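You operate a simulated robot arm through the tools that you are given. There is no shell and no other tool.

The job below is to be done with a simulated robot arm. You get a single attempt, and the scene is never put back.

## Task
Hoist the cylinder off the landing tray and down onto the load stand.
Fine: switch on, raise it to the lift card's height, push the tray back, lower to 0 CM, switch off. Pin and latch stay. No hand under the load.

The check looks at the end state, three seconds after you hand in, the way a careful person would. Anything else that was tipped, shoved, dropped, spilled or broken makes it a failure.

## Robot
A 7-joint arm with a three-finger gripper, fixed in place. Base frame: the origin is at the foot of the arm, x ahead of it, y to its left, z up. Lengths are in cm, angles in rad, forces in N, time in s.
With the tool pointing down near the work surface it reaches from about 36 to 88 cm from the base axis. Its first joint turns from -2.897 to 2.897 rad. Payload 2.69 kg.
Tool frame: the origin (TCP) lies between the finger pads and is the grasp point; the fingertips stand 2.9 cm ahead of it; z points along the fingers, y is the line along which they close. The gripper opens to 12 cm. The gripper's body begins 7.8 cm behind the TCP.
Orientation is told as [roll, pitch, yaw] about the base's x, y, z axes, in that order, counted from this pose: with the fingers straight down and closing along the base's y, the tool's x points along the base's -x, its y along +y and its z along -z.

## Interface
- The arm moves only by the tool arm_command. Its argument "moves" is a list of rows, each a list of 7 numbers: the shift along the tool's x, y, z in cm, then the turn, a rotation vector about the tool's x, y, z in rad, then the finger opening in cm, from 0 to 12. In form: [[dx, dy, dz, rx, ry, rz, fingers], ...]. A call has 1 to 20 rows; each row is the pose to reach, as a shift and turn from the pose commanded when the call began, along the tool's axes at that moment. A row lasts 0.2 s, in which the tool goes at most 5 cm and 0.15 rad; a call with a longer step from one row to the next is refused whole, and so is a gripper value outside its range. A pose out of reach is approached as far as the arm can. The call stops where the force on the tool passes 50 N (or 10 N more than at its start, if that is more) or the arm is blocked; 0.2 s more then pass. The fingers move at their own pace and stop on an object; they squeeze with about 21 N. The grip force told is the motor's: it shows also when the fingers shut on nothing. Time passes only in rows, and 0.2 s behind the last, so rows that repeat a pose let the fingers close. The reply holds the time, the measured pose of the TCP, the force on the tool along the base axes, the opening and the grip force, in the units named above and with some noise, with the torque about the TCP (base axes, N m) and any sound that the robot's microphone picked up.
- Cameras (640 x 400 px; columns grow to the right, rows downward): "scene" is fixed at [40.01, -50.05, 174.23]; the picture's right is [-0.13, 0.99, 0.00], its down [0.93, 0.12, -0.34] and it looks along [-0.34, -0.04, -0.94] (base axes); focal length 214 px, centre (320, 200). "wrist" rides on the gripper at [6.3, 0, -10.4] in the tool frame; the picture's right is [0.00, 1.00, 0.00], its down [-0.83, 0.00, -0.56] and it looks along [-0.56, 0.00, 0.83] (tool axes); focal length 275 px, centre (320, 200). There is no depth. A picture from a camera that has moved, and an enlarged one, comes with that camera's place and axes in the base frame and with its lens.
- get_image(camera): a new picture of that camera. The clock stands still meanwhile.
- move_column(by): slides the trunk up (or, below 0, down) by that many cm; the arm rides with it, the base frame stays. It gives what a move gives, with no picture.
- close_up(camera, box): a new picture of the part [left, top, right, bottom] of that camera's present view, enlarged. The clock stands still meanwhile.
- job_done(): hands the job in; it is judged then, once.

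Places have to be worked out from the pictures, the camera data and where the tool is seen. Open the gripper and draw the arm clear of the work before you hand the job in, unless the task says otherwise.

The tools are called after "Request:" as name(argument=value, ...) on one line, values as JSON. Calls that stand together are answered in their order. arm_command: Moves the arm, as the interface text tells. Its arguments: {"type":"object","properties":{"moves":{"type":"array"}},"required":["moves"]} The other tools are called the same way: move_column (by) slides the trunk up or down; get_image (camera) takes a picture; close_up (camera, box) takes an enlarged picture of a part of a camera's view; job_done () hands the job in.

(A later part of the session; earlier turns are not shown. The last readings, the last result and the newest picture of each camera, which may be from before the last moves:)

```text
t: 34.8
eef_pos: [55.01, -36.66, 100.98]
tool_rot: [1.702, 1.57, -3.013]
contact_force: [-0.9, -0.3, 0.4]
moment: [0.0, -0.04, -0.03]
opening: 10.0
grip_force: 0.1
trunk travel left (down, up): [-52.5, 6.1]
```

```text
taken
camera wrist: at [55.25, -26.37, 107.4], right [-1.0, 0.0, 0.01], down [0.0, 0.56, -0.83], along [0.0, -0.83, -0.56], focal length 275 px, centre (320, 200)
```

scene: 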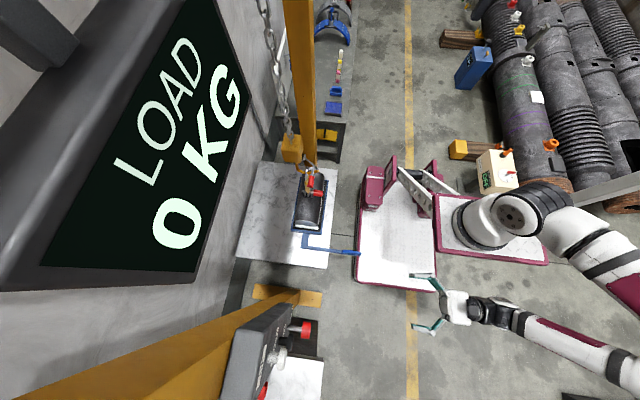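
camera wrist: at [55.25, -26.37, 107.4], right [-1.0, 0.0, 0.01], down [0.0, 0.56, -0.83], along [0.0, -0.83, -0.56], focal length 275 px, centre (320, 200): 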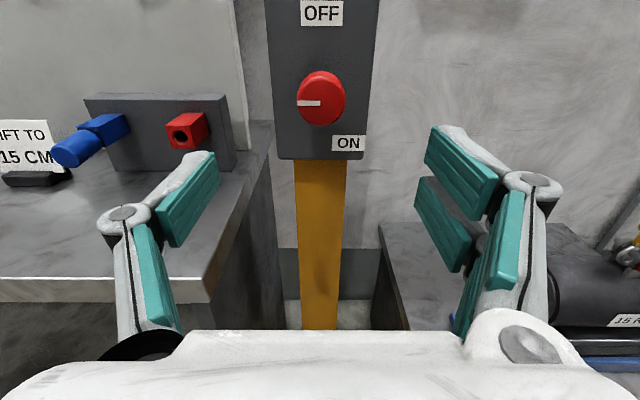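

The switch pointer now sits at 9 o'clock and the cylinder's label starts with "15 K". I'll close the fingers and line up in front of the white UP button at about (55.1,-55,126.6).

Request:
arm_command(moves=[[4, 0, 0, 0, 0, 0, 6], [8, 0, 0, 0, 0, 0, 3], [12, 0, 0, 0, 0, 0, 0], [16, 0, 1, 0, 0, 0, 0], [20, 0, 4, 0, 0, 0, 0], [24, -0.1, 7, 0, 0, 0, 0], [25.6, -0.1, 10, 0, 0, 0, 0], [25.6, -0.1, 12, 0, 0, 0, 0], [25.6, -0.1, 12, 0, 0, 0, 0]])

Request:
get_image(camera="wrist")

Request:
close_up(camera="scene", box=[220, 270, 420, 400])

```text
t: 36.8
eef_pos: [55.15, -48.53, 126.64]
tool_rot: [-2.47, 1.573, -0.9]
contact_force: [-0.2, -0.7, -0.1]
moment: [-0.01, 0.02, -0.02]
opening: 0.01
grip_force: 21.0
trunk travel left (down, up): [-52.5, 6.1]
```

```text
taken
camera wrist: at [55.24, -38.18, 133.02], right [-1.0, 0.0, 0.0], down [0.0, 0.56, -0.83], along [0.0, -0.83, -0.56], focal length 275 px, centre (320, 200)
```

wrist: 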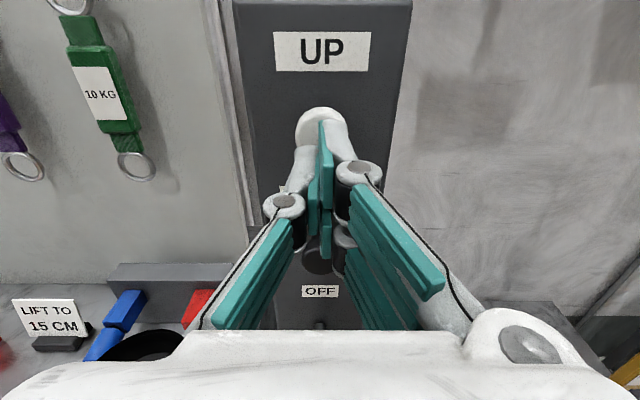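

```text
3.08 times, centred on (320, 335) of scene
camera zoom: at [40.01, -50.05, 174.23], right [-0.13, 0.99, 0.0], down [0.93, 0.12, -0.34], along [-0.34, -0.04, -0.94], focal length 660 px, centre (320, -215)
```

zoom: 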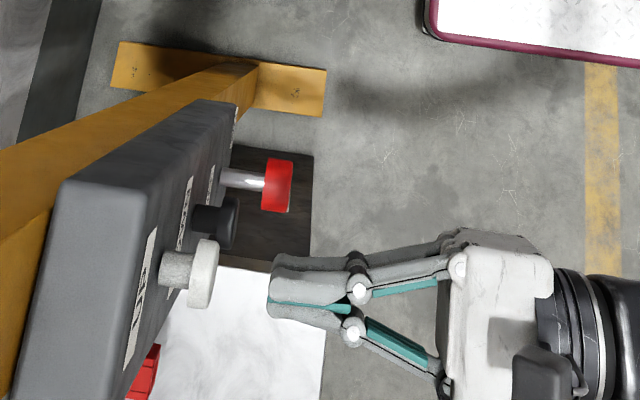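

Fingertips are about 3.3 cm short of the UP button. I'll approach gently in small steps and watch for the contact force.

Request:
arm_command(moves=[[0.4, 0, 1.5, 0, 0, 0, 0], [0.4, 0, 2.6, 0, 0, 0, 0], [0.4, 0, 2.9, 0, 0, 0, 0]])

Request:
close_up(camera="scene", box=[220, 270, 420, 400])

```text
t: 37.6
eef_pos: [55.19, -51.49, 126.99]
tool_rot: [0.023, 1.57, 1.593]
contact_force: [0.2, -0.7, 0.5]
moment: [0.01, 0.02, 0.0]
opening: 0.0
grip_force: 20.9
trunk travel left (down, up): [-52.5, 6.1]
```

```text
3.08 times, centred on (320, 335) of scene
camera zoom: at [40.01, -50.05, 174.23], right [-0.13, 0.99, 0.0], down [0.93, 0.12, -0.34], along [-0.34, -0.04, -0.94], focal length 660 px, centre (320, -215)
```

zoom: 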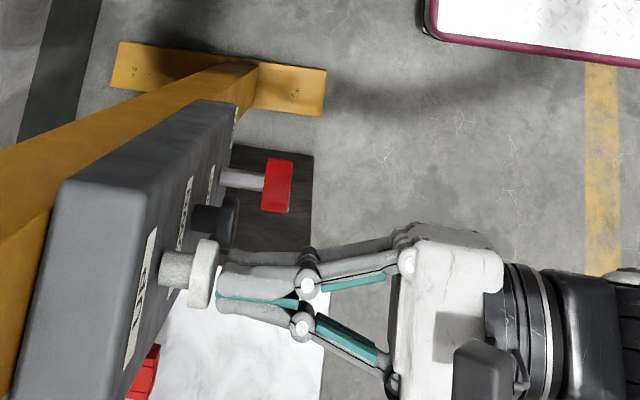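

Fingertips are just short of the button. I'll continue 0.6 cm in small steps to find contact.

Request:
arm_command(moves=[[0, 0, 0.3, 0, 0, 0, 0], [0, 0, 0.6, 0, 0, 0, 0]])

Request:
close_up(camera="scene", box=[100, 100, 400, 300])

```text
t: 38.2
eef_pos: [55.19, -52.16, 127.04]
tool_rot: [-2.389, 1.57, -0.818]
contact_force: [-0.5, 0.6, 0.1]
moment: [0.03, -0.02, 0.0]
opening: 0.0
grip_force: 28.7
trunk travel left (down, up): [-52.5, 6.1]
```

```text
2.00 times, centred on (250, 200) of scene
camera zoom: at [40.01, -50.05, 174.23], right [-0.13, 0.99, 0.0], down [0.93, 0.12, -0.34], along [-0.34, -0.04, -0.94], focal length 429 px, centre (460, 200)
```

zoom: 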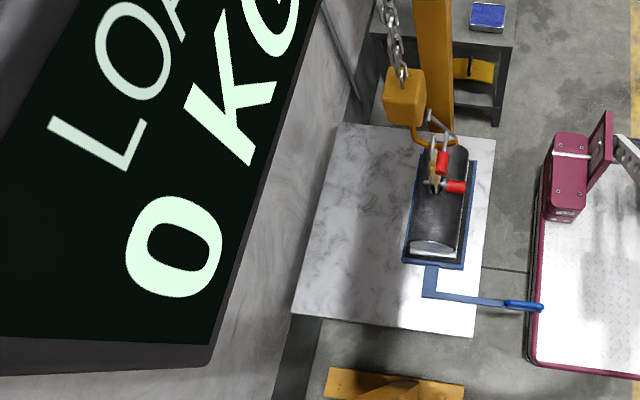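

Barely touching now. I'll press 0.6 cm further briefly and then watch the load display.

Request:
arm_command(moves=[[0, 0, 0.3, 0, 0, 0, 0], [0, 0, 0.6, 0, 0, 0, 0]])

Request:
get_image(camera="scene")

```text
t: 38.8
eef_pos: [55.24, -52.72, 127.02]
tool_rot: [0.849, 1.571, 2.419]
contact_force: [0.4, 3.6, 0.6]
moment: [0.05, 0.01, -0.02]
opening: 0.59
grip_force: 28.2
trunk travel left (down, up): [-52.5, 6.1]
heard: click
```

```text
taken
```

scene: 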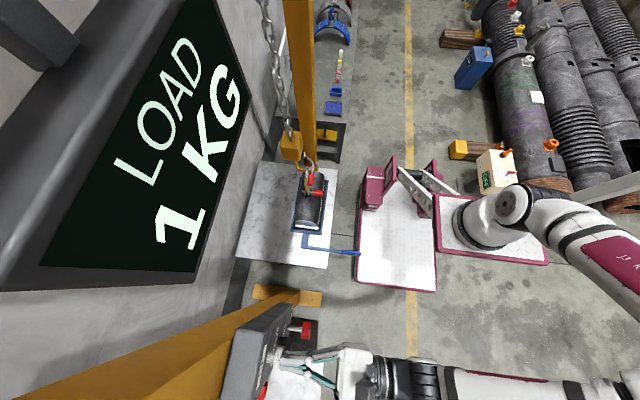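

A click, and LOAD reads 1 KG, so power is on and UP works. I'll release now and check how the hook responded.

Request:
arm_command(moves=[[0, 0, -1.2, 0, 0, 0, 0], [0, 0, -2.2, 0, 0, 0, 0]])

Request:
get_image(camera="scene")

Request:
arm_command(moves=[[0, 0, -2.2, 0, 0, 0, 0], [0, 0, -2.2, 0, 0, 0, 0]])

Request:
get_image(camera="scene")

```text
t: 39.4
eef_pos: [55.07, -50.52, 127.06]
tool_rot: [2.929, 1.57, -1.785]
contact_force: [0.2, -0.7, 0.1]
moment: [-0.01, -0.02, 0.0]
opening: 0.0
grip_force: 28.7
trunk travel left (down, up): [-52.5, 6.1]
```

```text
taken
```

scene: 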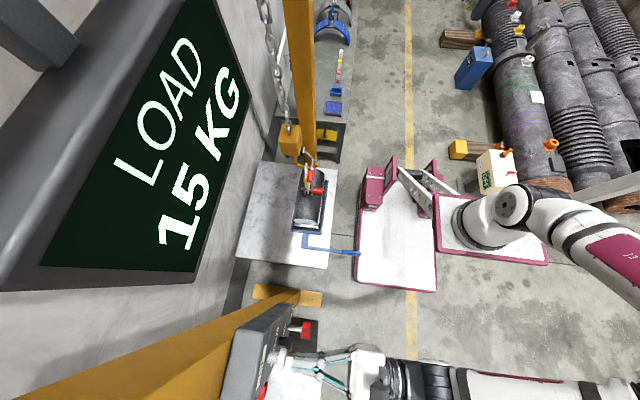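

```text
t: 40.0
eef_pos: [55.15, -48.14, 126.94]
tool_rot: [-1.127, 1.57, 0.441]
contact_force: [-0.4, -0.1, -0.1]
moment: [-0.02, -0.04, 0.0]
opening: 0.01
grip_force: 28.6
trunk travel left (down, up): [-52.5, 6.1]
```

```text
taken
```

scene: 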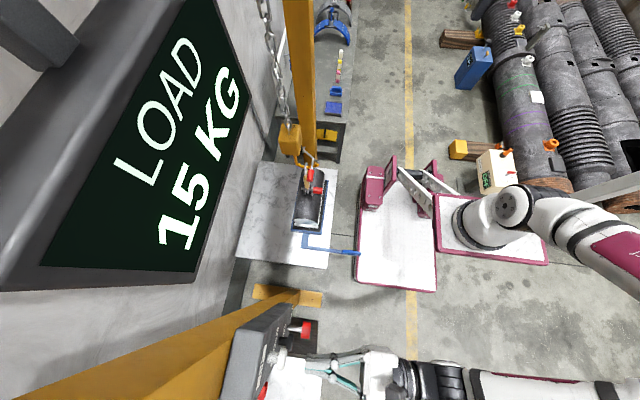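

Load is now 15 KG, hanging. I'll compare two zoomed scene views a moment apart to make sure the hook has stopped moving.

Request:
close_up(camera="scene", box=[260, 120, 360, 240])

Request:
arm_command(moves=[[0, 0, -3, 0, 0, 0, 0], [0, 0, -6, 0, 0, 0, 0], [0, 0, -9, 0, 0, 0, 0], [0, 0, -12, 0, 0, 0, 0]])

Request:
close_up(camera="scene", box=[260, 120, 360, 240])

```text
3.33 times, centred on (310, 180) of scene
camera zoom: at [40.01, -50.05, 174.23], right [-0.13, 0.99, 0.0], down [0.93, 0.12, -0.34], along [-0.34, -0.04, -0.94], focal length 715 px, centre (353, 267)
```

zoom: 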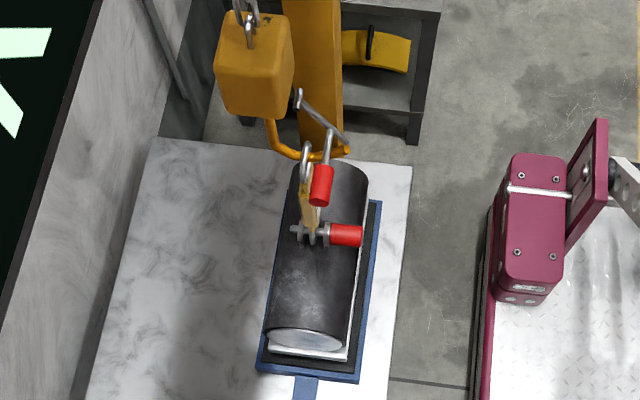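

```text
t: 41.0
eef_pos: [55.0, -36.45, 127.06]
tool_rot: [-1.86, 1.57, -0.292]
contact_force: [-0.1, -1.0, 0.0]
moment: [-0.01, 0.01, -0.03]
opening: 0.0
grip_force: 28.0
trunk travel left (down, up): [-52.5, 6.1]
```

```text
3.33 times, centred on (310, 180) of scene
camera zoom: at [40.01, -50.05, 174.23], right [-0.13, 0.99, 0.0], down [0.93, 0.12, -0.34], along [-0.34, -0.04, -0.94], focal length 715 px, centre (353, 267)
```

zoom: 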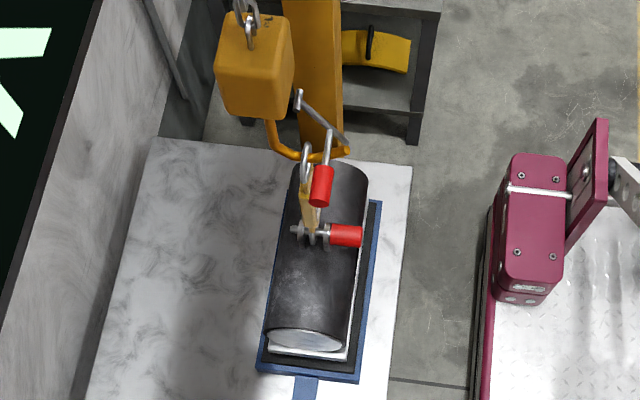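

The hook is stopped: the control is hold-to-run. Now I'll back off and turn up and right to read the HOOK display.

Request:
arm_command(moves=[[0, 1, -2, -0.05, 0.1, 0, 4], [-0.5, 2, -4, -0.1, 0.2, 0, 8], [-1, 3, -6, -0.15, 0.3, 0, 12], [-1, 4, -8, -0.2, 0.4, 0, 12], [-1.5, 5, -10, -0.25, 0.5, 0, 12], [-2, 6, -12, -0.3, 0.6, 0, 12], [-2, 8, -14, -0.35, 0.7, 0, 12], [-2, 8, -14, -0.35, 0.7, 0, 12]])

Request:
get_image(camera="wrist")

```text
t: 42.8
eef_pos: [47.15, -22.34, 124.98]
tool_rot: [-2.959, 0.874, -1.753]
contact_force: [-0.6, -0.2, -0.9]
moment: [0.02, -0.03, 0.01]
opening: 11.98
grip_force: 0.1
trunk travel left (down, up): [-52.5, 6.1]
```

```text
taken
camera wrist: at [51.23, -11.08, 123.37], right [-0.94, 0.32, -0.11], down [0.07, -0.13, -0.99], along [-0.33, -0.94, 0.1], focal length 275 px, centre (320, 200)
```

wrist: 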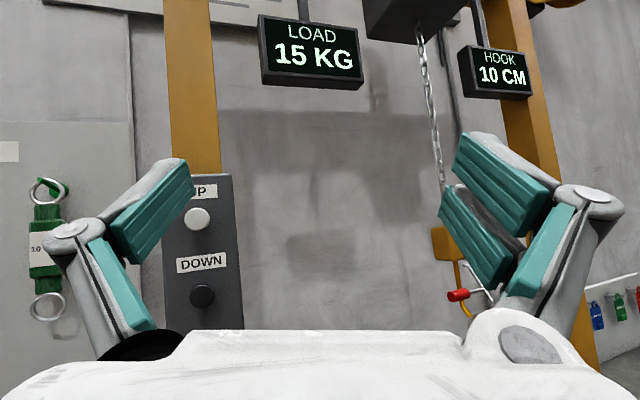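

HOOK reads 10 CM after that one brief press (from 5), so an identical press should reach 15. I'll return to the pose in front of UP with the fingers closed.

Request:
arm_command(moves=[[-0.9, -1.74, 1.24, 0.05, -0.1, 0, 12], [-1.82, -3.48, 2.48, 0.1, -0.2, 0, 9], [-2.73, -5.22, 3.72, 0.15, -0.3, 0, 6], [-3.63, -6.96, 4.95, 0.2, -0.4, 0, 3], [-4.54, -8.7, 6.19, 0.25, -0.5, 0, 0], [-5.45, -10.44, 7.43, 0.3, -0.6, 0, 0], [-6.36, -12.18, 8.67, 0.35, -0.7, 0, 0], [-6.36, -12.18, 8.67, 0.35, -0.7, 0, 0]])

Request:
arm_command(moves=[[0, 0, 4, 0, 0, 0, 0], [0, 0, 8, 0, 0, 0, 0], [0, 0, 12, 0, 0, 0, 0], [0, 0, 14, 0, 0, 0, 0], [0, 0, 15.2, 0, 0, 0, 0], [0, 0, 15.2, 0, 0, 0, 0]])

Request:
get_image(camera="wrist")

```text
t: 44.6
eef_pos: [55.17, -36.3, 127.13]
tool_rot: [-0.052, 1.57, 1.522]
contact_force: [1.2, 0.1, 0.3]
moment: [0.01, -0.02, 0.0]
opening: 0.01
grip_force: 21.2
trunk travel left (down, up): [-52.5, 6.1]
```

```text
t: 46.0
eef_pos: [55.1, -51.59, 126.84]
tool_rot: [0.779, 1.57, 2.35]
contact_force: [0.8, -0.1, -0.3]
moment: [0.0, 0.03, -0.03]
opening: 0.0
grip_force: 21.1
trunk travel left (down, up): [-52.5, 6.1]
```

```text
taken
camera wrist: at [55.24, -41.31, 133.26], right [-1.0, 0.0, 0.0], down [0.0, 0.56, -0.83], along [0.0, -0.83, -0.56], focal length 275 px, centre (320, 200)
```

wrist: 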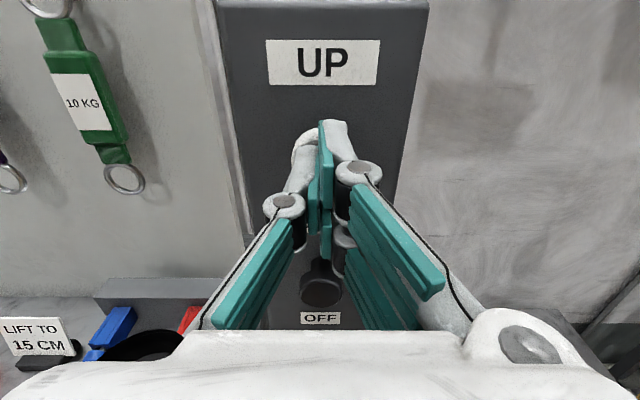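

In position. I'll repeat exactly the same press-and-release timing.

Request:
arm_command(moves=[[0, 0, 0.3, 0, 0, 0, 0], [0, 0, 0.6, 0, 0, 0, 0]])

Request:
arm_command(moves=[[0, 0, 0.3, 0, 0, 0, 0], [0, 0, 0.6, 0, 0, 0, 0]])

Request:
arm_command(moves=[[0, 0, -1.2, 0, 0, 0, 0], [0, 0, -2.2, 0, 0, 0, 0]])

Request:
get_image(camera="scene")

```text
t: 46.6
eef_pos: [55.12, -52.07, 127.06]
tool_rot: [-1.909, 1.57, -0.339]
contact_force: [-0.4, 0.9, -0.8]
moment: [0.01, -0.03, -0.01]
opening: 0.0
grip_force: 28.4
trunk travel left (down, up): [-52.5, 6.1]
```

```text
t: 47.2
eef_pos: [55.15, -52.69, 127.02]
tool_rot: [-2.573, 1.568, -1.001]
contact_force: [0.3, 3.3, 0.9]
moment: [-0.01, 0.0, 0.01]
opening: 0.6
grip_force: 28.8
trunk travel left (down, up): [-52.5, 6.1]
heard: click
```

```text
t: 47.8
eef_pos: [55.19, -50.71, 127.07]
tool_rot: [-1.826, 1.571, -0.258]
contact_force: [1.1, 0.4, 0.3]
moment: [-0.04, 0.01, -0.01]
opening: 0.0
grip_force: 28.5
trunk travel left (down, up): [-52.5, 6.1]
```

```text
taken
```

scene: 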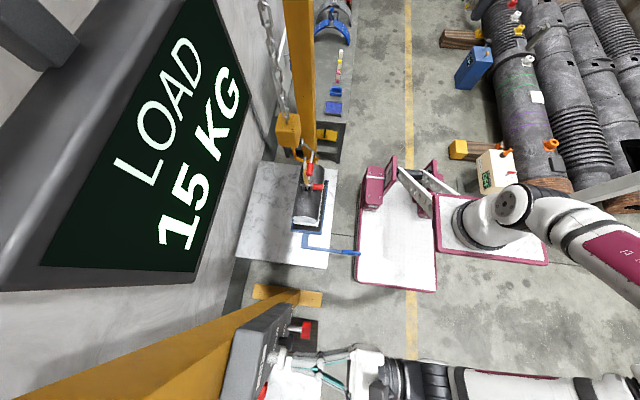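

Click heard again. I'll back off to the viewing pose and read HOOK.

Request:
arm_command(moves=[[0, 0, -4, 0, 0, 0, 0], [0, 0, -8, 0, 0, 0, 0], [0, 0, -12, 0, 0, 0, 0], [0, 0, -14.2, 0, 0, 0, 0], [0, 0, -14.2, 0, 0, 0, 0]])

Request:
arm_command(moves=[[0, 1, -2, -0.05, 0.1, 0, 4], [-0.5, 2, -4, -0.1, 0.2, 0, 8], [-1, 3, -6, -0.15, 0.3, 0, 12], [-1, 4, -8, -0.2, 0.4, 0, 12], [-1.5, 5, -10, -0.25, 0.5, 0, 12], [-2, 6, -12, -0.3, 0.6, 0, 12], [-2, 8, -14, -0.35, 0.7, 0, 12], [-2, 8, -14, -0.35, 0.7, 0, 12]])

Request:
get_image(camera="wrist")

```text
t: 49.0
eef_pos: [55.15, -36.33, 126.96]
tool_rot: [0.701, 1.572, 2.272]
contact_force: [-0.3, -0.4, -0.5]
moment: [0.04, 0.0, -0.01]
opening: 0.0
grip_force: 28.6
trunk travel left (down, up): [-52.5, 6.1]
```

```text
t: 50.8
eef_pos: [47.27, -22.4, 124.96]
tool_rot: [-2.959, 0.872, -1.754]
contact_force: [-0.5, -0.4, -1.0]
moment: [0.03, 0.0, -0.01]
opening: 11.99
grip_force: 0.0
trunk travel left (down, up): [-52.5, 6.1]
```

```text
taken
camera wrist: at [51.35, -11.11, 123.37], right [-0.94, 0.32, -0.11], down [0.07, -0.13, -0.99], along [-0.33, -0.94, 0.1], focal length 275 px, centre (320, 200)
```

wrist: 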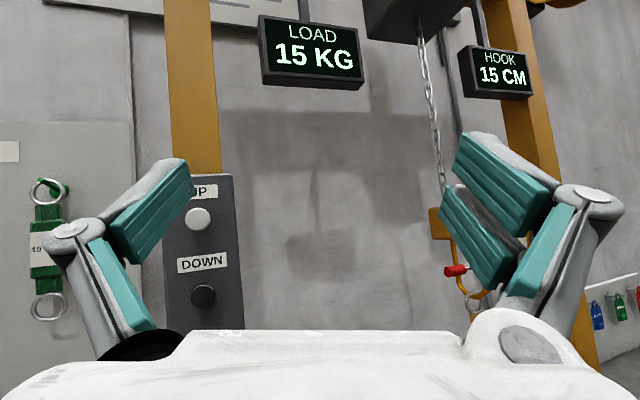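

HOOK shows 15 CM and LOAD 15 KG. Next is the tray. Its handle lies along y at about x=25, y from -40 to -30, z≈57, and "back" is toward the wall (-y). I'll turn the tool back to pointing down, staying well clear of the load.

Request:
arm_command(moves=[[0, 0, 0, 0.06, -0.12, 0, 12], [0, 0, 0, 0.12, -0.24, 0, 12], [0, 0, 0, 0.18, -0.36, 0, 12], [0, 0, 0, 0.24, -0.48, 0, 12], [0, 0, 0, 0.3, -0.6, 0, 12], [0, 0, 0, 0.35, -0.7, 0, 12], [0, 0, 0, 0.35, -0.7, 0, 12]])

Request:
arm_command(moves=[[0, 0, 0, -0.08, -0.08, 0.08, 12], [0, 0, 0, -0.16, -0.16, 0.16, 12], [0, 0, 0, -0.24, -0.24, 0.24, 12], [0, 0, 0, -0.32, -0.32, 0.32, 12], [0, 0, 0, -0.4, -0.4, 0.4, 12], [0, 0, 0, -0.48, -0.48, 0.48, 12], [0, 0, 0, -0.56, -0.56, 0.56, 12], [0, 0, 0, -0.64, -0.64, 0.64, 12], [0, 0, 0, -0.72, -0.72, 0.72, 12], [0, 0, 0, -0.8, -0.8, 0.8, 12], [0, 0, 0, -0.88, -0.88, 0.88, 12], [0, 0, 0, -0.96, -0.96, 0.96, 12], [0, 0, 0, -1.04, -1.04, 1.04, 12], [0, 0, 0, -1.12, -1.12, 1.12, 12], [0, 0, 0, -1.17, -1.17, 1.17, 12], [0, 0, 0, -1.2092, -1.2092, 1.2092, 12], [0, 0, 0, -1.2092, -1.2092, 1.2092, 12]])

Request:
get_image(camera="scene")

```text
t: 52.4
eef_pos: [47.24, -22.4, 124.89]
tool_rot: [0.016, 1.571, 1.589]
contact_force: [0.2, -0.6, 0.3]
moment: [-0.03, -0.01, 0.0]
opening: 11.99
grip_force: 0.1
trunk travel left (down, up): [-52.5, 6.1]
```

```text
t: 56.0
eef_pos: [47.13, -22.36, 125.04]
tool_rot: [0.001, -0.001, 0.001]
contact_force: [0.4, 1.4, 0.6]
moment: [0.0, 0.0, -0.03]
opening: 11.98
grip_force: 0.0
trunk travel left (down, up): [-52.5, 6.1]
```

```text
taken
```

scene: 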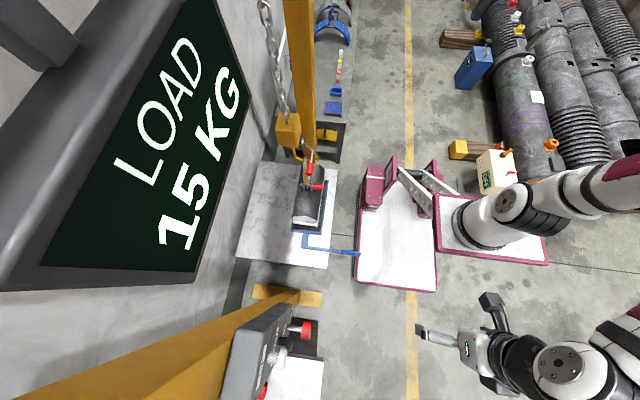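

The tool points down again. Now I'll yaw -90° so the fingers close along x and the camera looks toward -y, and come to about (36,-24,105) for a view of the tray.

Request:
arm_command(moves=[[1, 0, 0, 0, 0, 0.13, 12], [2, 0, 1, 0, 0, 0.26, 12], [3, 0, 2, 0, 0, 0.39, 12], [4, 0, 4, 0, 0, 0.52, 12], [5, -0.5, 6, 0, 0, 0.65, 12], [6, -1, 8, 0, 0, 0.78, 12], [7, -1, 10, 0, 0, 0.91, 12], [8, -1, 12, 0, 0, 1.04, 12], [9, -1.5, 14, 0, 0, 1.17, 12], [10, -2, 16, 0, 0, 1.3, 12], [11, -2, 18, 0, 0, 1.44, 12], [11, -2, 20, 0, 0, 1.5708, 12], [11, -2, 20, 0, 0, 1.5708, 12]])

Request:
get_image(camera="wrist")

Request:
get_image(camera="scene")

```text
t: 58.8
eef_pos: [35.95, -24.44, 104.81]
tool_rot: [-0.001, 0.0, -1.573]
contact_force: [0.1, 1.0, -0.1]
moment: [-0.01, 0.01, 0.0]
opening: 12.01
grip_force: 0.1
trunk travel left (down, up): [-52.5, 6.1]
```

```text
taken
camera wrist: at [36.13, -18.24, 115.48], right [1.0, 0.0, 0.0], down [0.0, -0.83, 0.56], along [0.0, -0.56, -0.83], focal length 275 px, centre (320, 200)
```

wrist: 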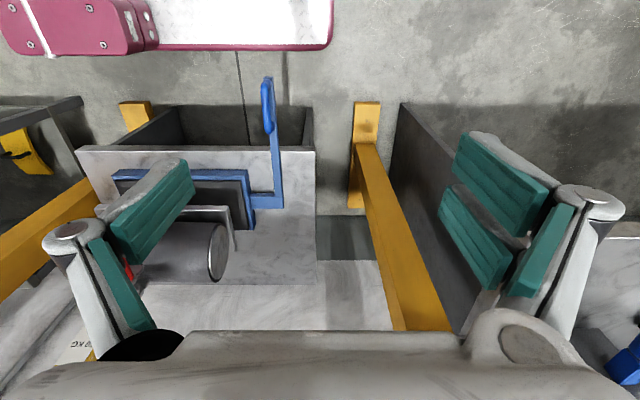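

```text
taken
```

scene: 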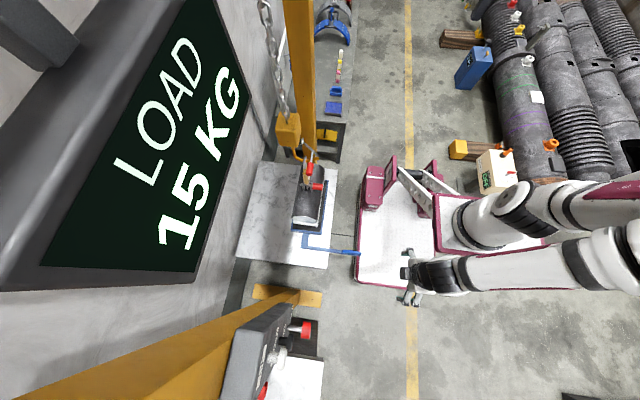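

Request:
close_up(camera="wrist", box=[70, 60, 330, 290])

Request:
close_up(camera="scene", box=[220, 130, 380, 290])

```text
1.74 times, centred on (200, 175) of wrist
camera zoom: at [36.13, -18.24, 115.48], right [1.0, 0.0, 0.0], down [0.0, -0.83, 0.56], along [0.0, -0.56, -0.83], focal length 479 px, centre (529, 244)
```

zoom: 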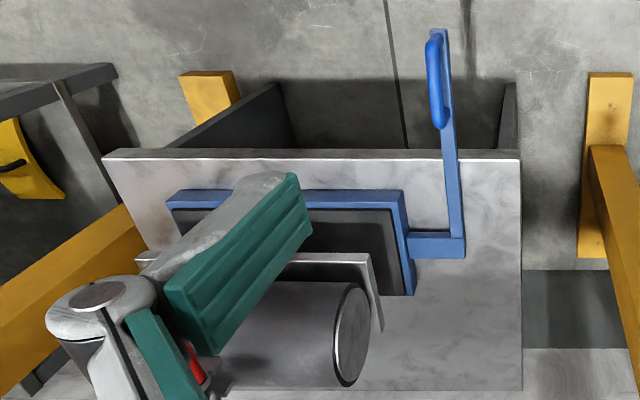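

```text
2.50 times, centred on (300, 210) of scene
camera zoom: at [40.01, -50.05, 174.23], right [-0.13, 0.99, 0.0], down [0.93, 0.12, -0.34], along [-0.34, -0.04, -0.94], focal length 536 px, centre (370, 175)
```

zoom: 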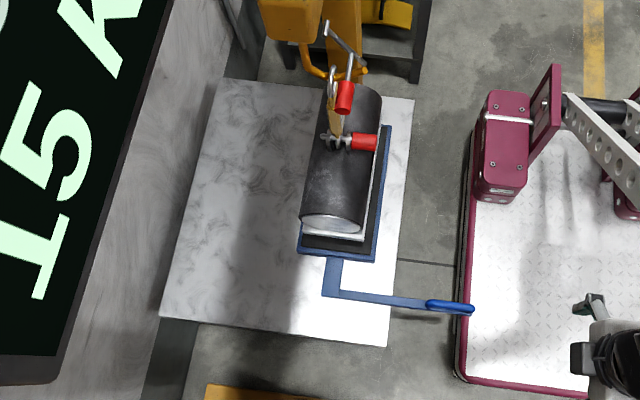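

The tray (x -17…17, y -69…-51) sits on the stand slab at z≈51, and the load hangs over it with its near end at x≈14. The handle at x≈25 is well clear of the load, so I'll come above its outer end.

Request:
arm_command(moves=[[-1, -1.5, 3, 0, 0, 0, 10], [-2, -3, 6, 0, 0, 0, 8], [-3, -4.5, 9, 0, 0, 0, 8], [-4, -6, 12, 0, 0, 0, 8], [-5, -7.5, 15, 0, 0, 0, 8], [-6, -9, 18, 0, 0, 0, 8], [-7.6, -10.85, 20, 0, 0, 0, 8], [-7.6, -10.85, 20, 0, 0, 0, 8]])

Request:
get_image(camera="wrist")

Request:
get_image(camera="scene")

```text
t: 60.6
eef_pos: [25.34, -31.79, 84.96]
tool_rot: [-0.001, -0.001, -1.571]
contact_force: [0.6, -0.8, -0.1]
moment: [-0.02, 0.0, -0.02]
opening: 8.01
grip_force: 0.1
trunk travel left (down, up): [-52.5, 6.1]
```

```text
taken
camera wrist: at [25.33, -25.68, 95.49], right [1.0, 0.0, 0.0], down [0.0, -0.83, 0.56], along [0.0, -0.56, -0.83], focal length 275 px, centre (320, 200)
```

wrist: 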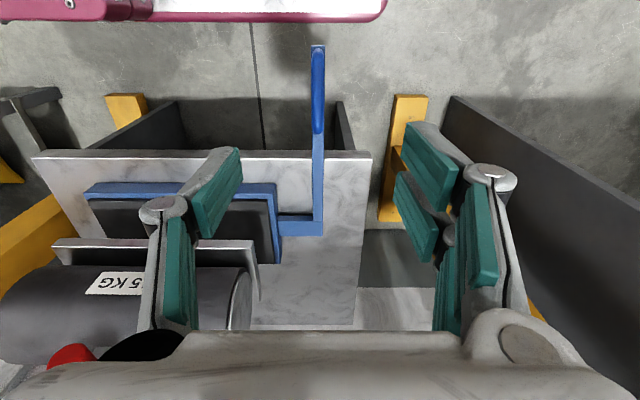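

```text
taken
```

scene: 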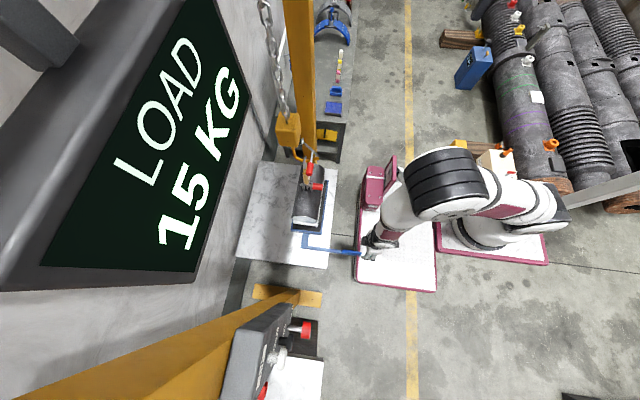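

The handle is centred under the gripper (x≈25, y -30…-40, top z≈58.5). I'll descend to just above it with fingers straddling and check.

Request:
arm_command(moves=[[-1, -0.2, 4, 0, 0, 0, 8], [-1, -0.2, 8, 0, 0, 0, 8], [-1, -0.2, 12, 0, 0, 0, 8], [-1, -0.2, 16, 0, 0, 0, 8], [-1, -0.2, 20, 0, 0, 0, 8], [-1, -0.2, 22, 0, 0, 0, 8], [-1, -0.2, 22, 0, 0, 0, 8]])

Request:
get_image(camera="wrist")

Request:
get_image(camera="scene")

```text
t: 62.2
eef_pos: [25.2, -33.07, 62.96]
tool_rot: [-0.002, -0.001, -1.569]
contact_force: [-0.2, 0.9, -0.3]
moment: [0.01, -0.01, 0.02]
opening: 8.0
grip_force: 0.0
trunk travel left (down, up): [-52.5, 6.1]
```

```text
taken
camera wrist: at [25.18, -26.81, 73.5], right [1.0, 0.0, 0.0], down [0.0, -0.83, 0.56], along [0.0, -0.56, -0.83], focal length 275 px, centre (320, 200)
```

wrist: 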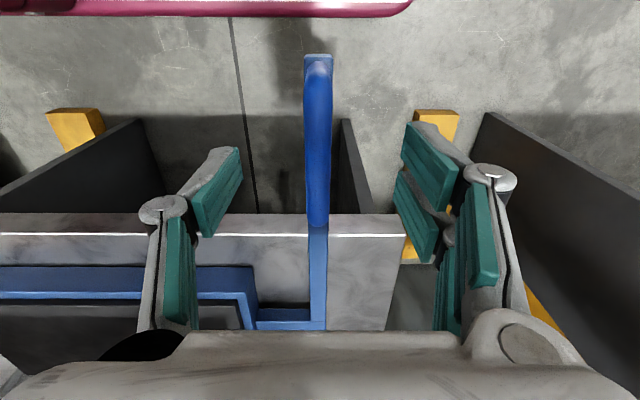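

```text
taken
```

scene: 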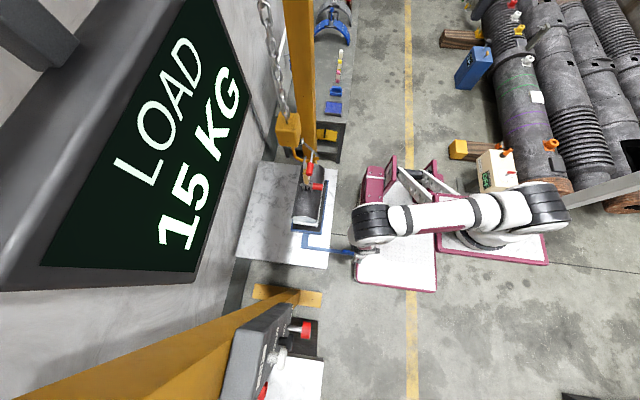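

Request:
close_up(camera="scene", box=[260, 130, 460, 290])

```text
2.50 times, centred on (360, 210) of scene
camera zoom: at [40.01, -50.05, 174.23], right [-0.13, 0.99, 0.0], down [0.93, 0.12, -0.34], along [-0.34, -0.04, -0.94], focal length 536 px, centre (220, 175)
```

zoom: 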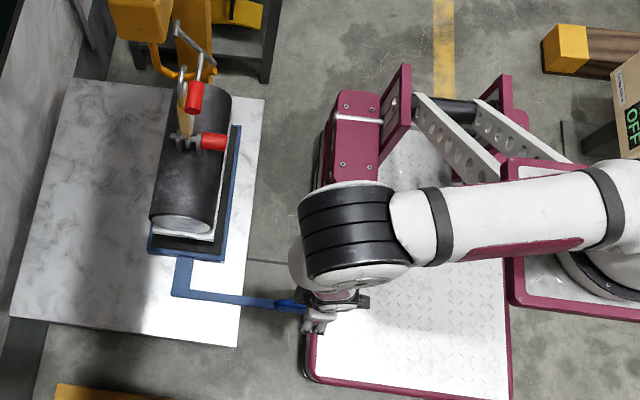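

The wrist joint sits above and beside the tool, so with a straight push it would come close to the hanging load. I'll grasp the outer end of the handle and lean the tool back toward +y as I push, which keeps the arm away from the load. Descending to grasp now.

Request:
arm_command(moves=[[1, -0.2, 2, 0, 0, 0, 8], [1, -0.2, 4, 0, 0, 0, 8], [1, -0.2, 5.3, 0, 0, 0, 8], [1, -0.2, 5.3, 0, 0, 0, 8]])

Request:
get_image(camera="wrist")

```text
t: 63.2
eef_pos: [24.92, -32.01, 57.7]
tool_rot: [-0.001, 0.0, -1.57]
contact_force: [0.5, 0.1, -0.3]
moment: [-0.01, 0.04, 0.03]
opening: 7.99
grip_force: 0.1
trunk travel left (down, up): [-52.5, 6.1]
```

```text
taken
camera wrist: at [24.98, -25.8, 68.24], right [1.0, 0.0, 0.0], down [0.0, -0.83, 0.56], along [0.0, -0.56, -0.83], focal length 275 px, centre (320, 200)
```

wrist: 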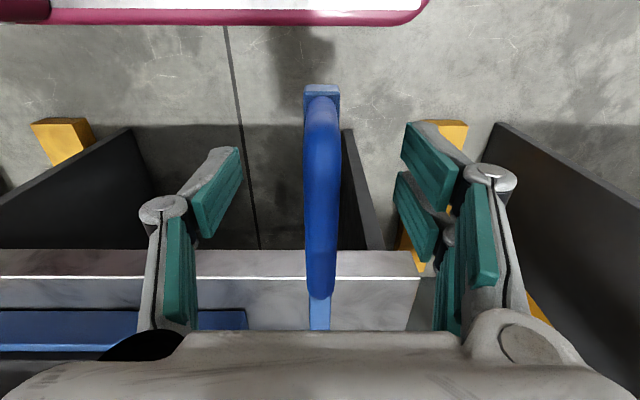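

Straddling the grip, centred. Closing on it.

Request:
arm_command(moves=[[0, 0, 0, 0, 0, 0, 4], [0, 0, 0, 0, 0, 0, 1], [0, 0, 0, 0, 0, 0, 0], [0, 0, 0, 0, 0, 0, 0]])

Request:
get_image(camera="wrist")

```text
t: 64.2
eef_pos: [25.02, -32.05, 57.75]
tool_rot: [0.001, 0.001, -1.571]
contact_force: [7.9, 1.4, 1.3]
moment: [0.06, -1.3, -0.97]
opening: 1.48
grip_force: 41.5
trunk travel left (down, up): [-52.5, 6.1]
```

```text
taken
camera wrist: at [25.08, -25.79, 68.26], right [1.0, 0.0, 0.0], down [0.0, -0.83, 0.56], along [0.0, -0.56, -0.83], focal length 275 px, centre (320, 200)
```

wrist: 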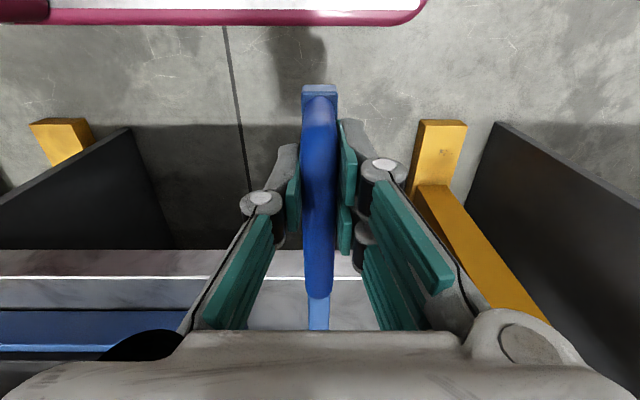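

Gripped at 1.5 cm. I'll ease the side load and push 2 cm in -y first to feel how the tray slides.

Request:
arm_command(moves=[[0, 0.15, 0, 0, 0, 0, 0], [-0.5, 0.15, 0, 0, 0, 0, 0], [-1, 0.15, 0, 0, 0, 0, 0], [-1.5, 0.15, 0, 0, 0, 0, 0], [-2, 0.15, 0, 0, 0, 0, 0]])

Request:
close_up(camera="scene", box=[220, 130, 380, 290])

Request:
get_image(camera="wrist")

```text
t: 65.4
eef_pos: [25.13, -34.07, 57.76]
tool_rot: [0.001, 0.0, -1.571]
contact_force: [5.6, 2.0, 20.7]
moment: [0.94, -1.3, -0.9]
opening: 1.51
grip_force: 41.3
trunk travel left (down, up): [-52.5, 6.1]
```

```text
2.50 times, centred on (300, 210) of scene
camera zoom: at [40.01, -50.05, 174.23], right [-0.13, 0.99, 0.0], down [0.93, 0.12, -0.34], along [-0.34, -0.04, -0.94], focal length 536 px, centre (370, 175)
```

zoom: 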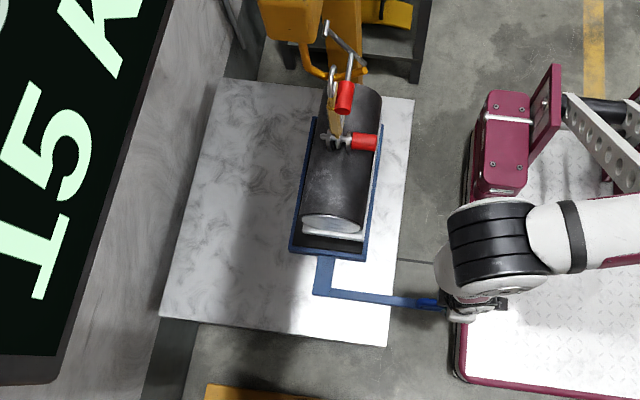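

```text
taken
camera wrist: at [25.08, -27.79, 68.26], right [1.0, 0.0, 0.0], down [0.0, -0.83, 0.56], along [0.0, -0.56, -0.83], focal length 275 px, centre (320, 200)
```

wrist: 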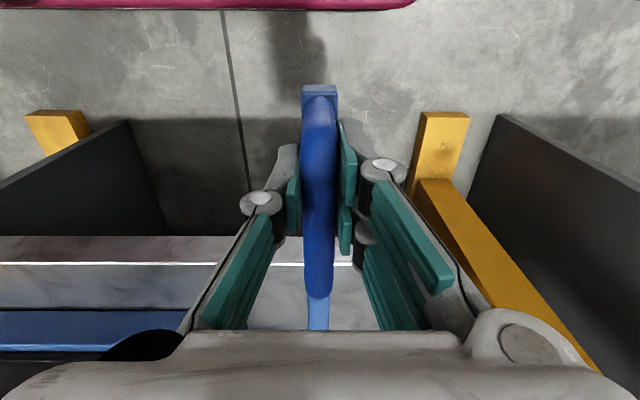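

The tray slides freely and straight with me (about 2 N of drag, some upward load). I'll continue pushing, easing up slightly and leaning the tool back as I go.

Request:
arm_command(moves=[[0, 0, -0.15, 0, 0, 0, 0], [-0.7, 0, -0.15, 0, -0.02, 0, 0], [-1.4, 0, -0.15, 0, -0.04, 0, 0], [-2.1, 0, -0.15, 0, -0.06, 0, 0], [-2.8, 0, -0.15, 0, -0.08, 0, 0], [-3.5, 0, -0.15, 0, -0.1, 0, 0], [-4.2, 0, -0.15, 0, -0.12, 0, 0], [-5, 0, -0.15, 0, -0.14, 0, 0], [-5, 0, -0.15, 0, -0.14, 0, 0]])

Request:
close_up(camera="scene", box=[220, 130, 380, 290])

```text
t: 67.4
eef_pos: [25.09, -39.11, 57.88]
tool_rot: [0.0, -0.143, -1.57]
contact_force: [0.0, 1.3, 14.1]
moment: [0.76, -1.3, -0.73]
opening: 1.52
grip_force: 41.2
trunk travel left (down, up): [-52.5, 6.1]
```

```text
2.50 times, centred on (300, 210) of scene
camera zoom: at [40.01, -50.05, 174.23], right [-0.13, 0.99, 0.0], down [0.93, 0.12, -0.34], along [-0.34, -0.04, -0.94], focal length 536 px, centre (370, 175)
```

zoom: 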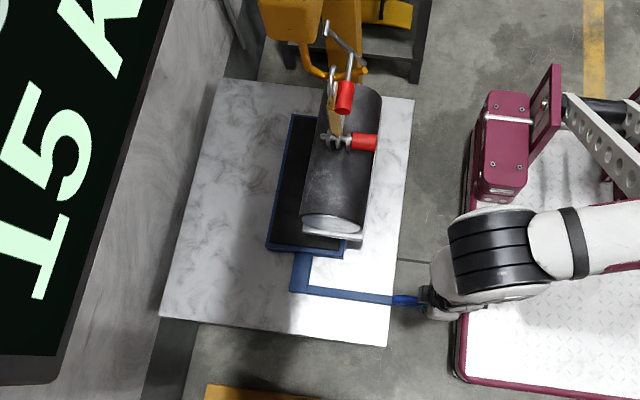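

The tray has moved about 7 cm, still parallel to the slab. Continuing another 7 cm in -y with more lean.

Request:
arm_command(moves=[[-0.7, 0, 0.0, 0, -0.02, 0, 0], [-1.4, 0, 0.1, 0, -0.04, 0, 0], [-2.1, 0, 0.2, 0, -0.06, 0, 0], [-2.8, 0, 0.3, 0, -0.08, 0, 0], [-3.5, 0, 0.4, 0, -0.1, 0, 0], [-4.2, 0, 0.5, 0, -0.12, 0, 0], [-4.9, 0, 0.6, 0, -0.14, 0, 0], [-5.6, 0, 0.7, 0, -0.16, 0, 0], [-6.3, 0, 0.79, 0, -0.18, 0, 0], [-6.94, 0, 0.88, 0, -0.2, 0, 0], [-6.94, 0, 0.88, 0, -0.2, 0, 0]])

Request:
get_image(camera="scene")

Request:
get_image(camera="wrist")

```text
t: 69.8
eef_pos: [25.04, -46.0, 57.94]
tool_rot: [0.001, -0.339, -1.57]
contact_force: [-6.0, 2.3, -8.8]
moment: [0.89, -0.12, 0.1]
opening: 1.45
grip_force: 40.9
trunk travel left (down, up): [-52.5, 6.1]
```

```text
taken
```

scene: 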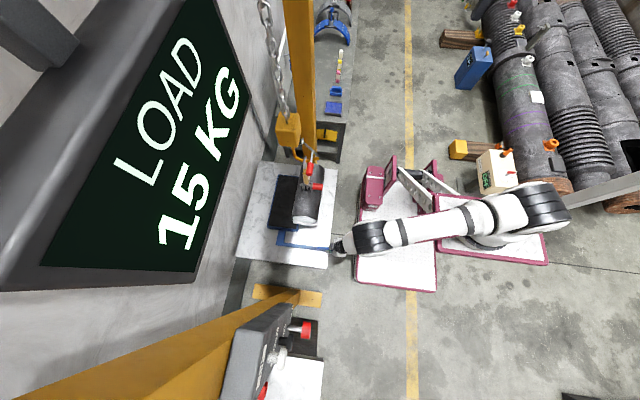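

```text
taken
camera wrist: at [25.07, -36.62, 65.73], right [1.0, 0.0, 0.0], down [0.0, -0.6, 0.8], along [0.0, -0.8, -0.6], focal length 275 px, centre (320, 200)
```

wrist: 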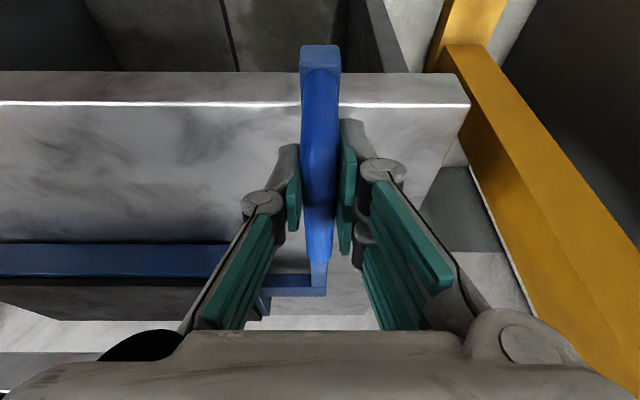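

About 14 cm so far, and the wrist is well back from the load. One more 8 cm stretch to bring the tray fully out from under it.

Request:
arm_command(moves=[[-0.7, 0, 0.26, 0, -0.02, 0, 0], [-1.4, 0, 0.52, 0, -0.04, 0, 0], [-2.1, 0, 0.77, 0, -0.06, 0, 0], [-2.8, 0, 1.03, 0, -0.08, 0, 0], [-3.5, 0, 1.29, 0, -0.1, 0, 0], [-4.2, 0, 1.55, 0, -0.12, 0, 0], [-4.9, 0, 1.8, 0, -0.14, 0, 0], [-5.6, 0, 2.06, 0, -0.16, 0, 0], [-6.3, 0, 2.32, 0, -0.16, 0, 0], [-7, 0, 2.58, 0, -0.16, 0, 0], [-7.5, 0, 2.76, 0, -0.16, 0, 0], [-7.5, 0, 2.76, 0, -0.16, 0, 0]])

Request:
get_image(camera="scene")

Request:
close_up(camera="scene", box=[220, 130, 380, 290])

Request:
get_image(camera="wrist")

```text
t: 72.4
eef_pos: [24.9, -54.03, 57.86]
tool_rot: [-0.001, -0.501, -1.571]
contact_force: [-10.0, 1.8, -1.5]
moment: [0.19, -0.02, 0.53]
opening: 1.46
grip_force: 40.5
trunk travel left (down, up): [-52.5, 6.1]
```

```text
taken
```

scene: 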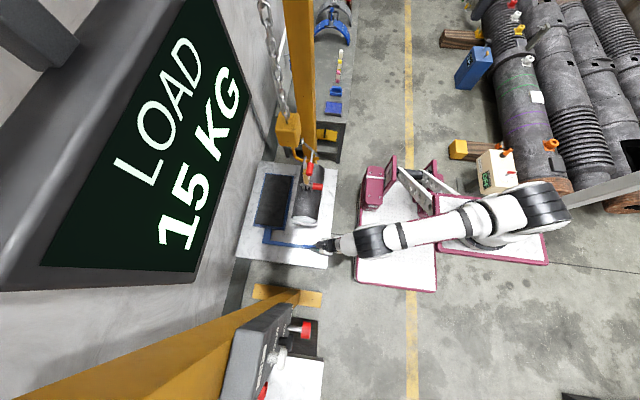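

```text
2.50 times, centred on (300, 210) of scene
camera zoom: at [40.01, -50.05, 174.23], right [-0.13, 0.99, 0.0], down [0.93, 0.12, -0.34], along [-0.34, -0.04, -0.94], focal length 536 px, centre (370, 175)
```

zoom: 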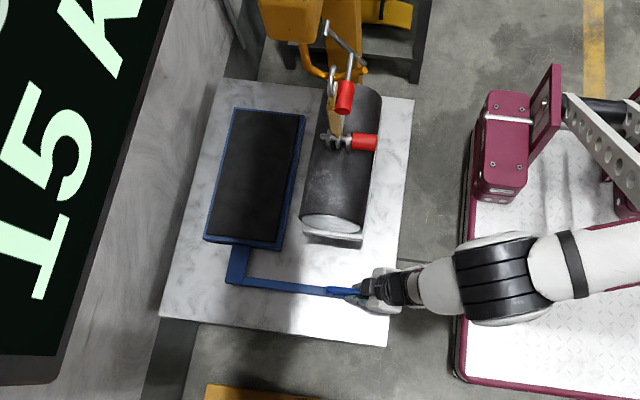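

```text
taken
camera wrist: at [25.07, -43.56, 64.1], right [1.0, 0.0, 0.0], down [0.0, -0.46, 0.89], along [0.0, -0.89, -0.46], focal length 275 px, centre (320, 200)
```

wrist: 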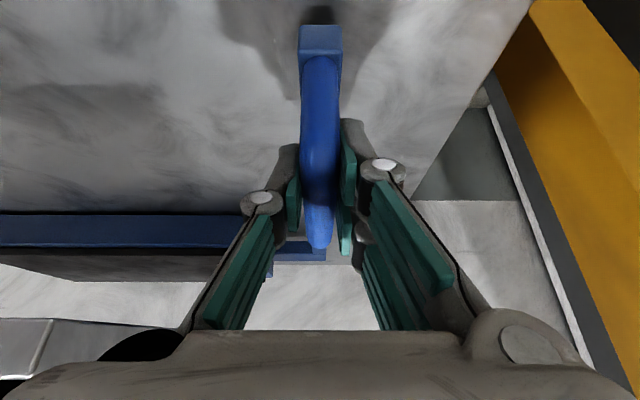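

The tray is fully clear: its near edge is at y≈-73, while the load's base reaches only y≈-67. I'll open and withdraw along the tool axis.

Request:
arm_command(moves=[[0, 0, 0, 0, 0, 0, 3], [0, 0, 0, 0, 0, 0, 6], [0, 0, 0, 0, 0, 0, 8], [0, 0, 0, 0, 0, 0, 8], [0, 0, -3, 0, 0, 0, 8], [0, 0, -6, 0, 0, 0, 8], [0, 0, -10, 0, 0, 0, 8], [0, 0, -14, 0, 0, 0, 8], [0, 0, -18, 0, 0, 0, 8], [0, 0, -18, 0, 0, 0, 8]])

Request:
get_image(camera="wrist")

Request:
close_up(camera="scene", box=[220, 130, 380, 290])

```text
t: 74.6
eef_pos: [25.0, -45.45, 73.76]
tool_rot: [-0.001, -0.501, -1.572]
contact_force: [0.2, 0.2, -0.5]
moment: [0.04, -0.02, 0.02]
opening: 7.99
grip_force: 0.0
trunk travel left (down, up): [-52.5, 6.1]
```

```text
taken
camera wrist: at [25.15, -35.02, 80.1], right [1.0, 0.0, 0.0], down [0.0, -0.46, 0.89], along [0.0, -0.89, -0.46], focal length 275 px, centre (320, 200)
```

wrist: 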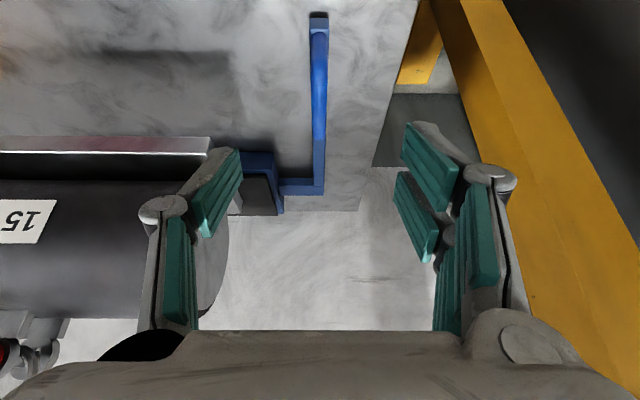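

```text
2.50 times, centred on (300, 210) of scene
camera zoom: at [40.01, -50.05, 174.23], right [-0.13, 0.99, 0.0], down [0.93, 0.12, -0.34], along [-0.34, -0.04, -0.94], focal length 536 px, centre (370, 175)
```

zoom: 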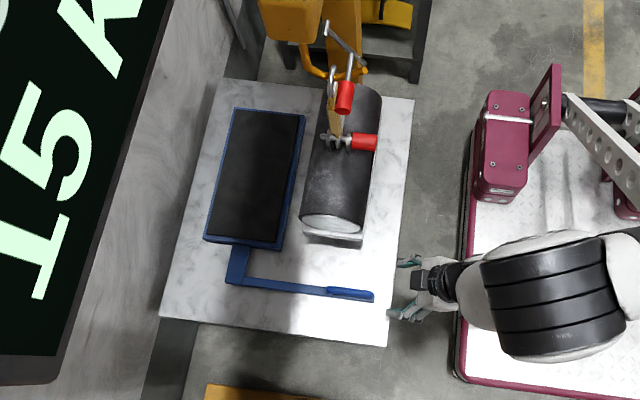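

Tray is where it should be and the load still hangs steady. Now I'll retreat up and away, then swing to a horizontal pose in front of the DOWN button.

Request:
arm_command(moves=[[0.7, 1.2, -2.7, 0, 0, 0, 8], [1.4, 2.5, -5.3, 0, 0, 0, 8], [2.1, 3.7, -8, 0, 0, 0, 8], [2.8, 5, -10.6, 0, 0, 0, 8], [3.5, 6.3, -13.3, 0, 0, 0, 6], [4.2, 7.5, -16, 0, 0, 0, 4], [4.9, 8.8, -18.6, 0, 0, 0, 2], [5.5, 10, -21.2, 0, 0, 0, 0], [5.5, 10, -21.2, 0, 0, 0, 0]])

Request:
get_image(camera="scene")

```text
t: 76.6
eef_pos: [35.16, -30.24, 89.64]
tool_rot: [0.001, -0.5, -1.572]
contact_force: [-0.2, 0.4, -0.6]
moment: [0.03, 0.01, -0.04]
opening: 0.0
grip_force: 20.7
trunk travel left (down, up): [-52.5, 6.1]
```

```text
taken
```

scene: 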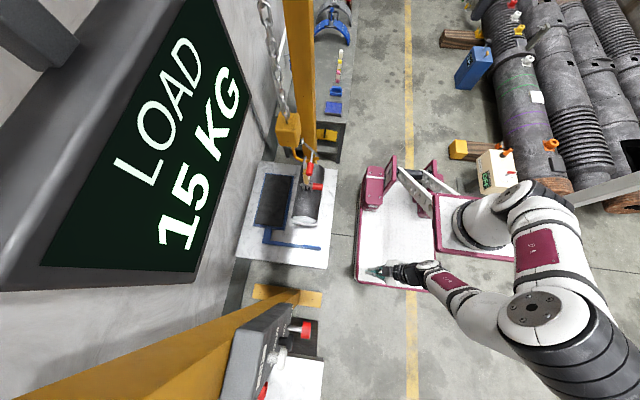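

Request:
arm_command(moves=[[-1.5, 1.7, -1.7, 0, -0.09, 0, 0], [-3, 3.4, -3.4, 0, -0.18, 0, 0], [-4.5, 5.1, -5.1, 0, -0.27, 0, 0], [-6, 6.8, -6.8, 0, -0.36, 0, 0], [-7.5, 8.5, -8.5, 0, -0.45, 0, 0], [-8.8, 10, -10, 0, -0.535, 0, 0], [-8.8, 10, -10, 0, -0.535, 0, 0]])

Request:
get_image(camera="scene")

```text
t: 78.2
eef_pos: [45.09, -33.36, 102.65]
tool_rot: [0.0, -1.036, -1.571]
contact_force: [-0.6, -0.3, 0.3]
moment: [0.02, 0.0, -0.01]
opening: 0.0
grip_force: 21.2
trunk travel left (down, up): [-52.5, 6.1]
```

```text
taken
```

scene: 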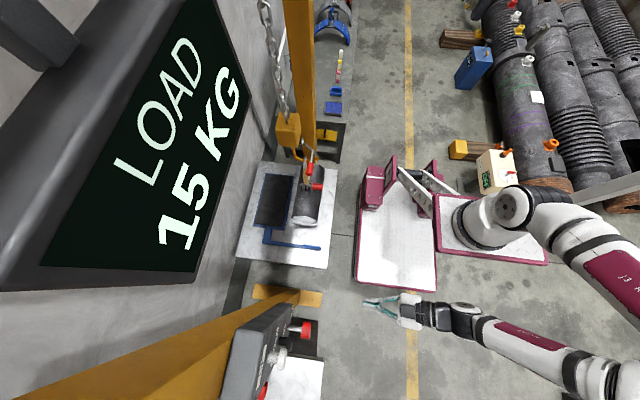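

The arm is in a clear posture. Finishing the move to the front of the DOWN button, horizontal.

Request:
arm_command(moves=[[-2.2, 1.7, -0.4, 0, -0.09, 0, 0], [-4.4, 3.4, -0.8, 0, -0.18, 0, 0], [-6.6, 5.1, -1.3, 0, -0.27, 0, 0], [-8.9, 6.8, -1.7, 0, -0.36, 0, 0], [-11.1, 8.5, -2.2, 0, -0.45, 0, 0], [-13.4, 10.1, -2.6, 0, -0.535, 0, 0], [-13.4, 10.1, -2.6, 0, -0.535, 0, 0]])

Request:
get_image(camera="scene")

Request:
get_image(camera="wrist")

```text
t: 79.8
eef_pos: [55.3, -37.72, 115.29]
tool_rot: [2.561, -1.571, 2.15]
contact_force: [0.3, 0.6, 0.2]
moment: [0.02, 0.0, -0.02]
opening: 0.0
grip_force: 21.1
trunk travel left (down, up): [-52.5, 6.1]
```

```text
taken
```

scene: 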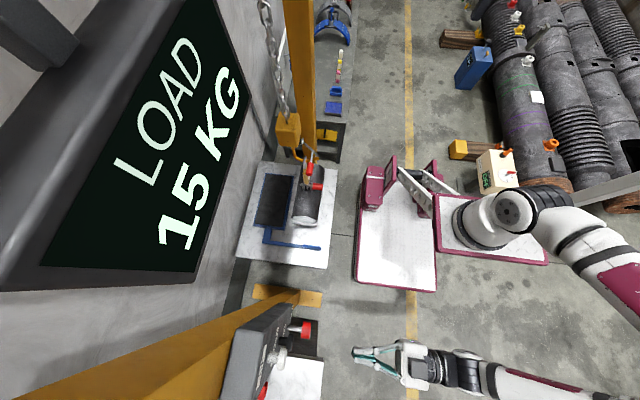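

```text
taken
camera wrist: at [55.34, -27.41, 109.18], right [1.0, 0.0, 0.0], down [0.0, 0.56, 0.83], along [0.0, -0.83, 0.56], focal length 275 px, centre (320, 200)
```

wrist: 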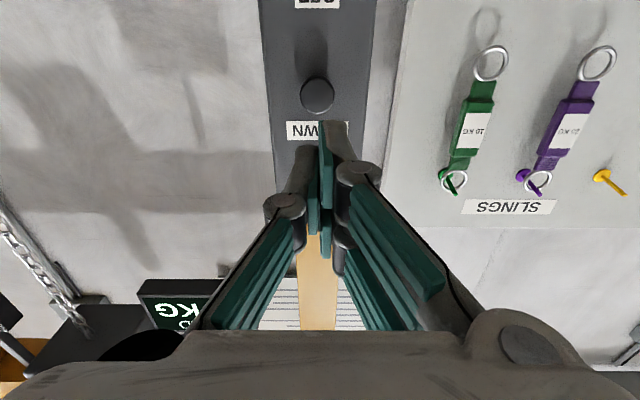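

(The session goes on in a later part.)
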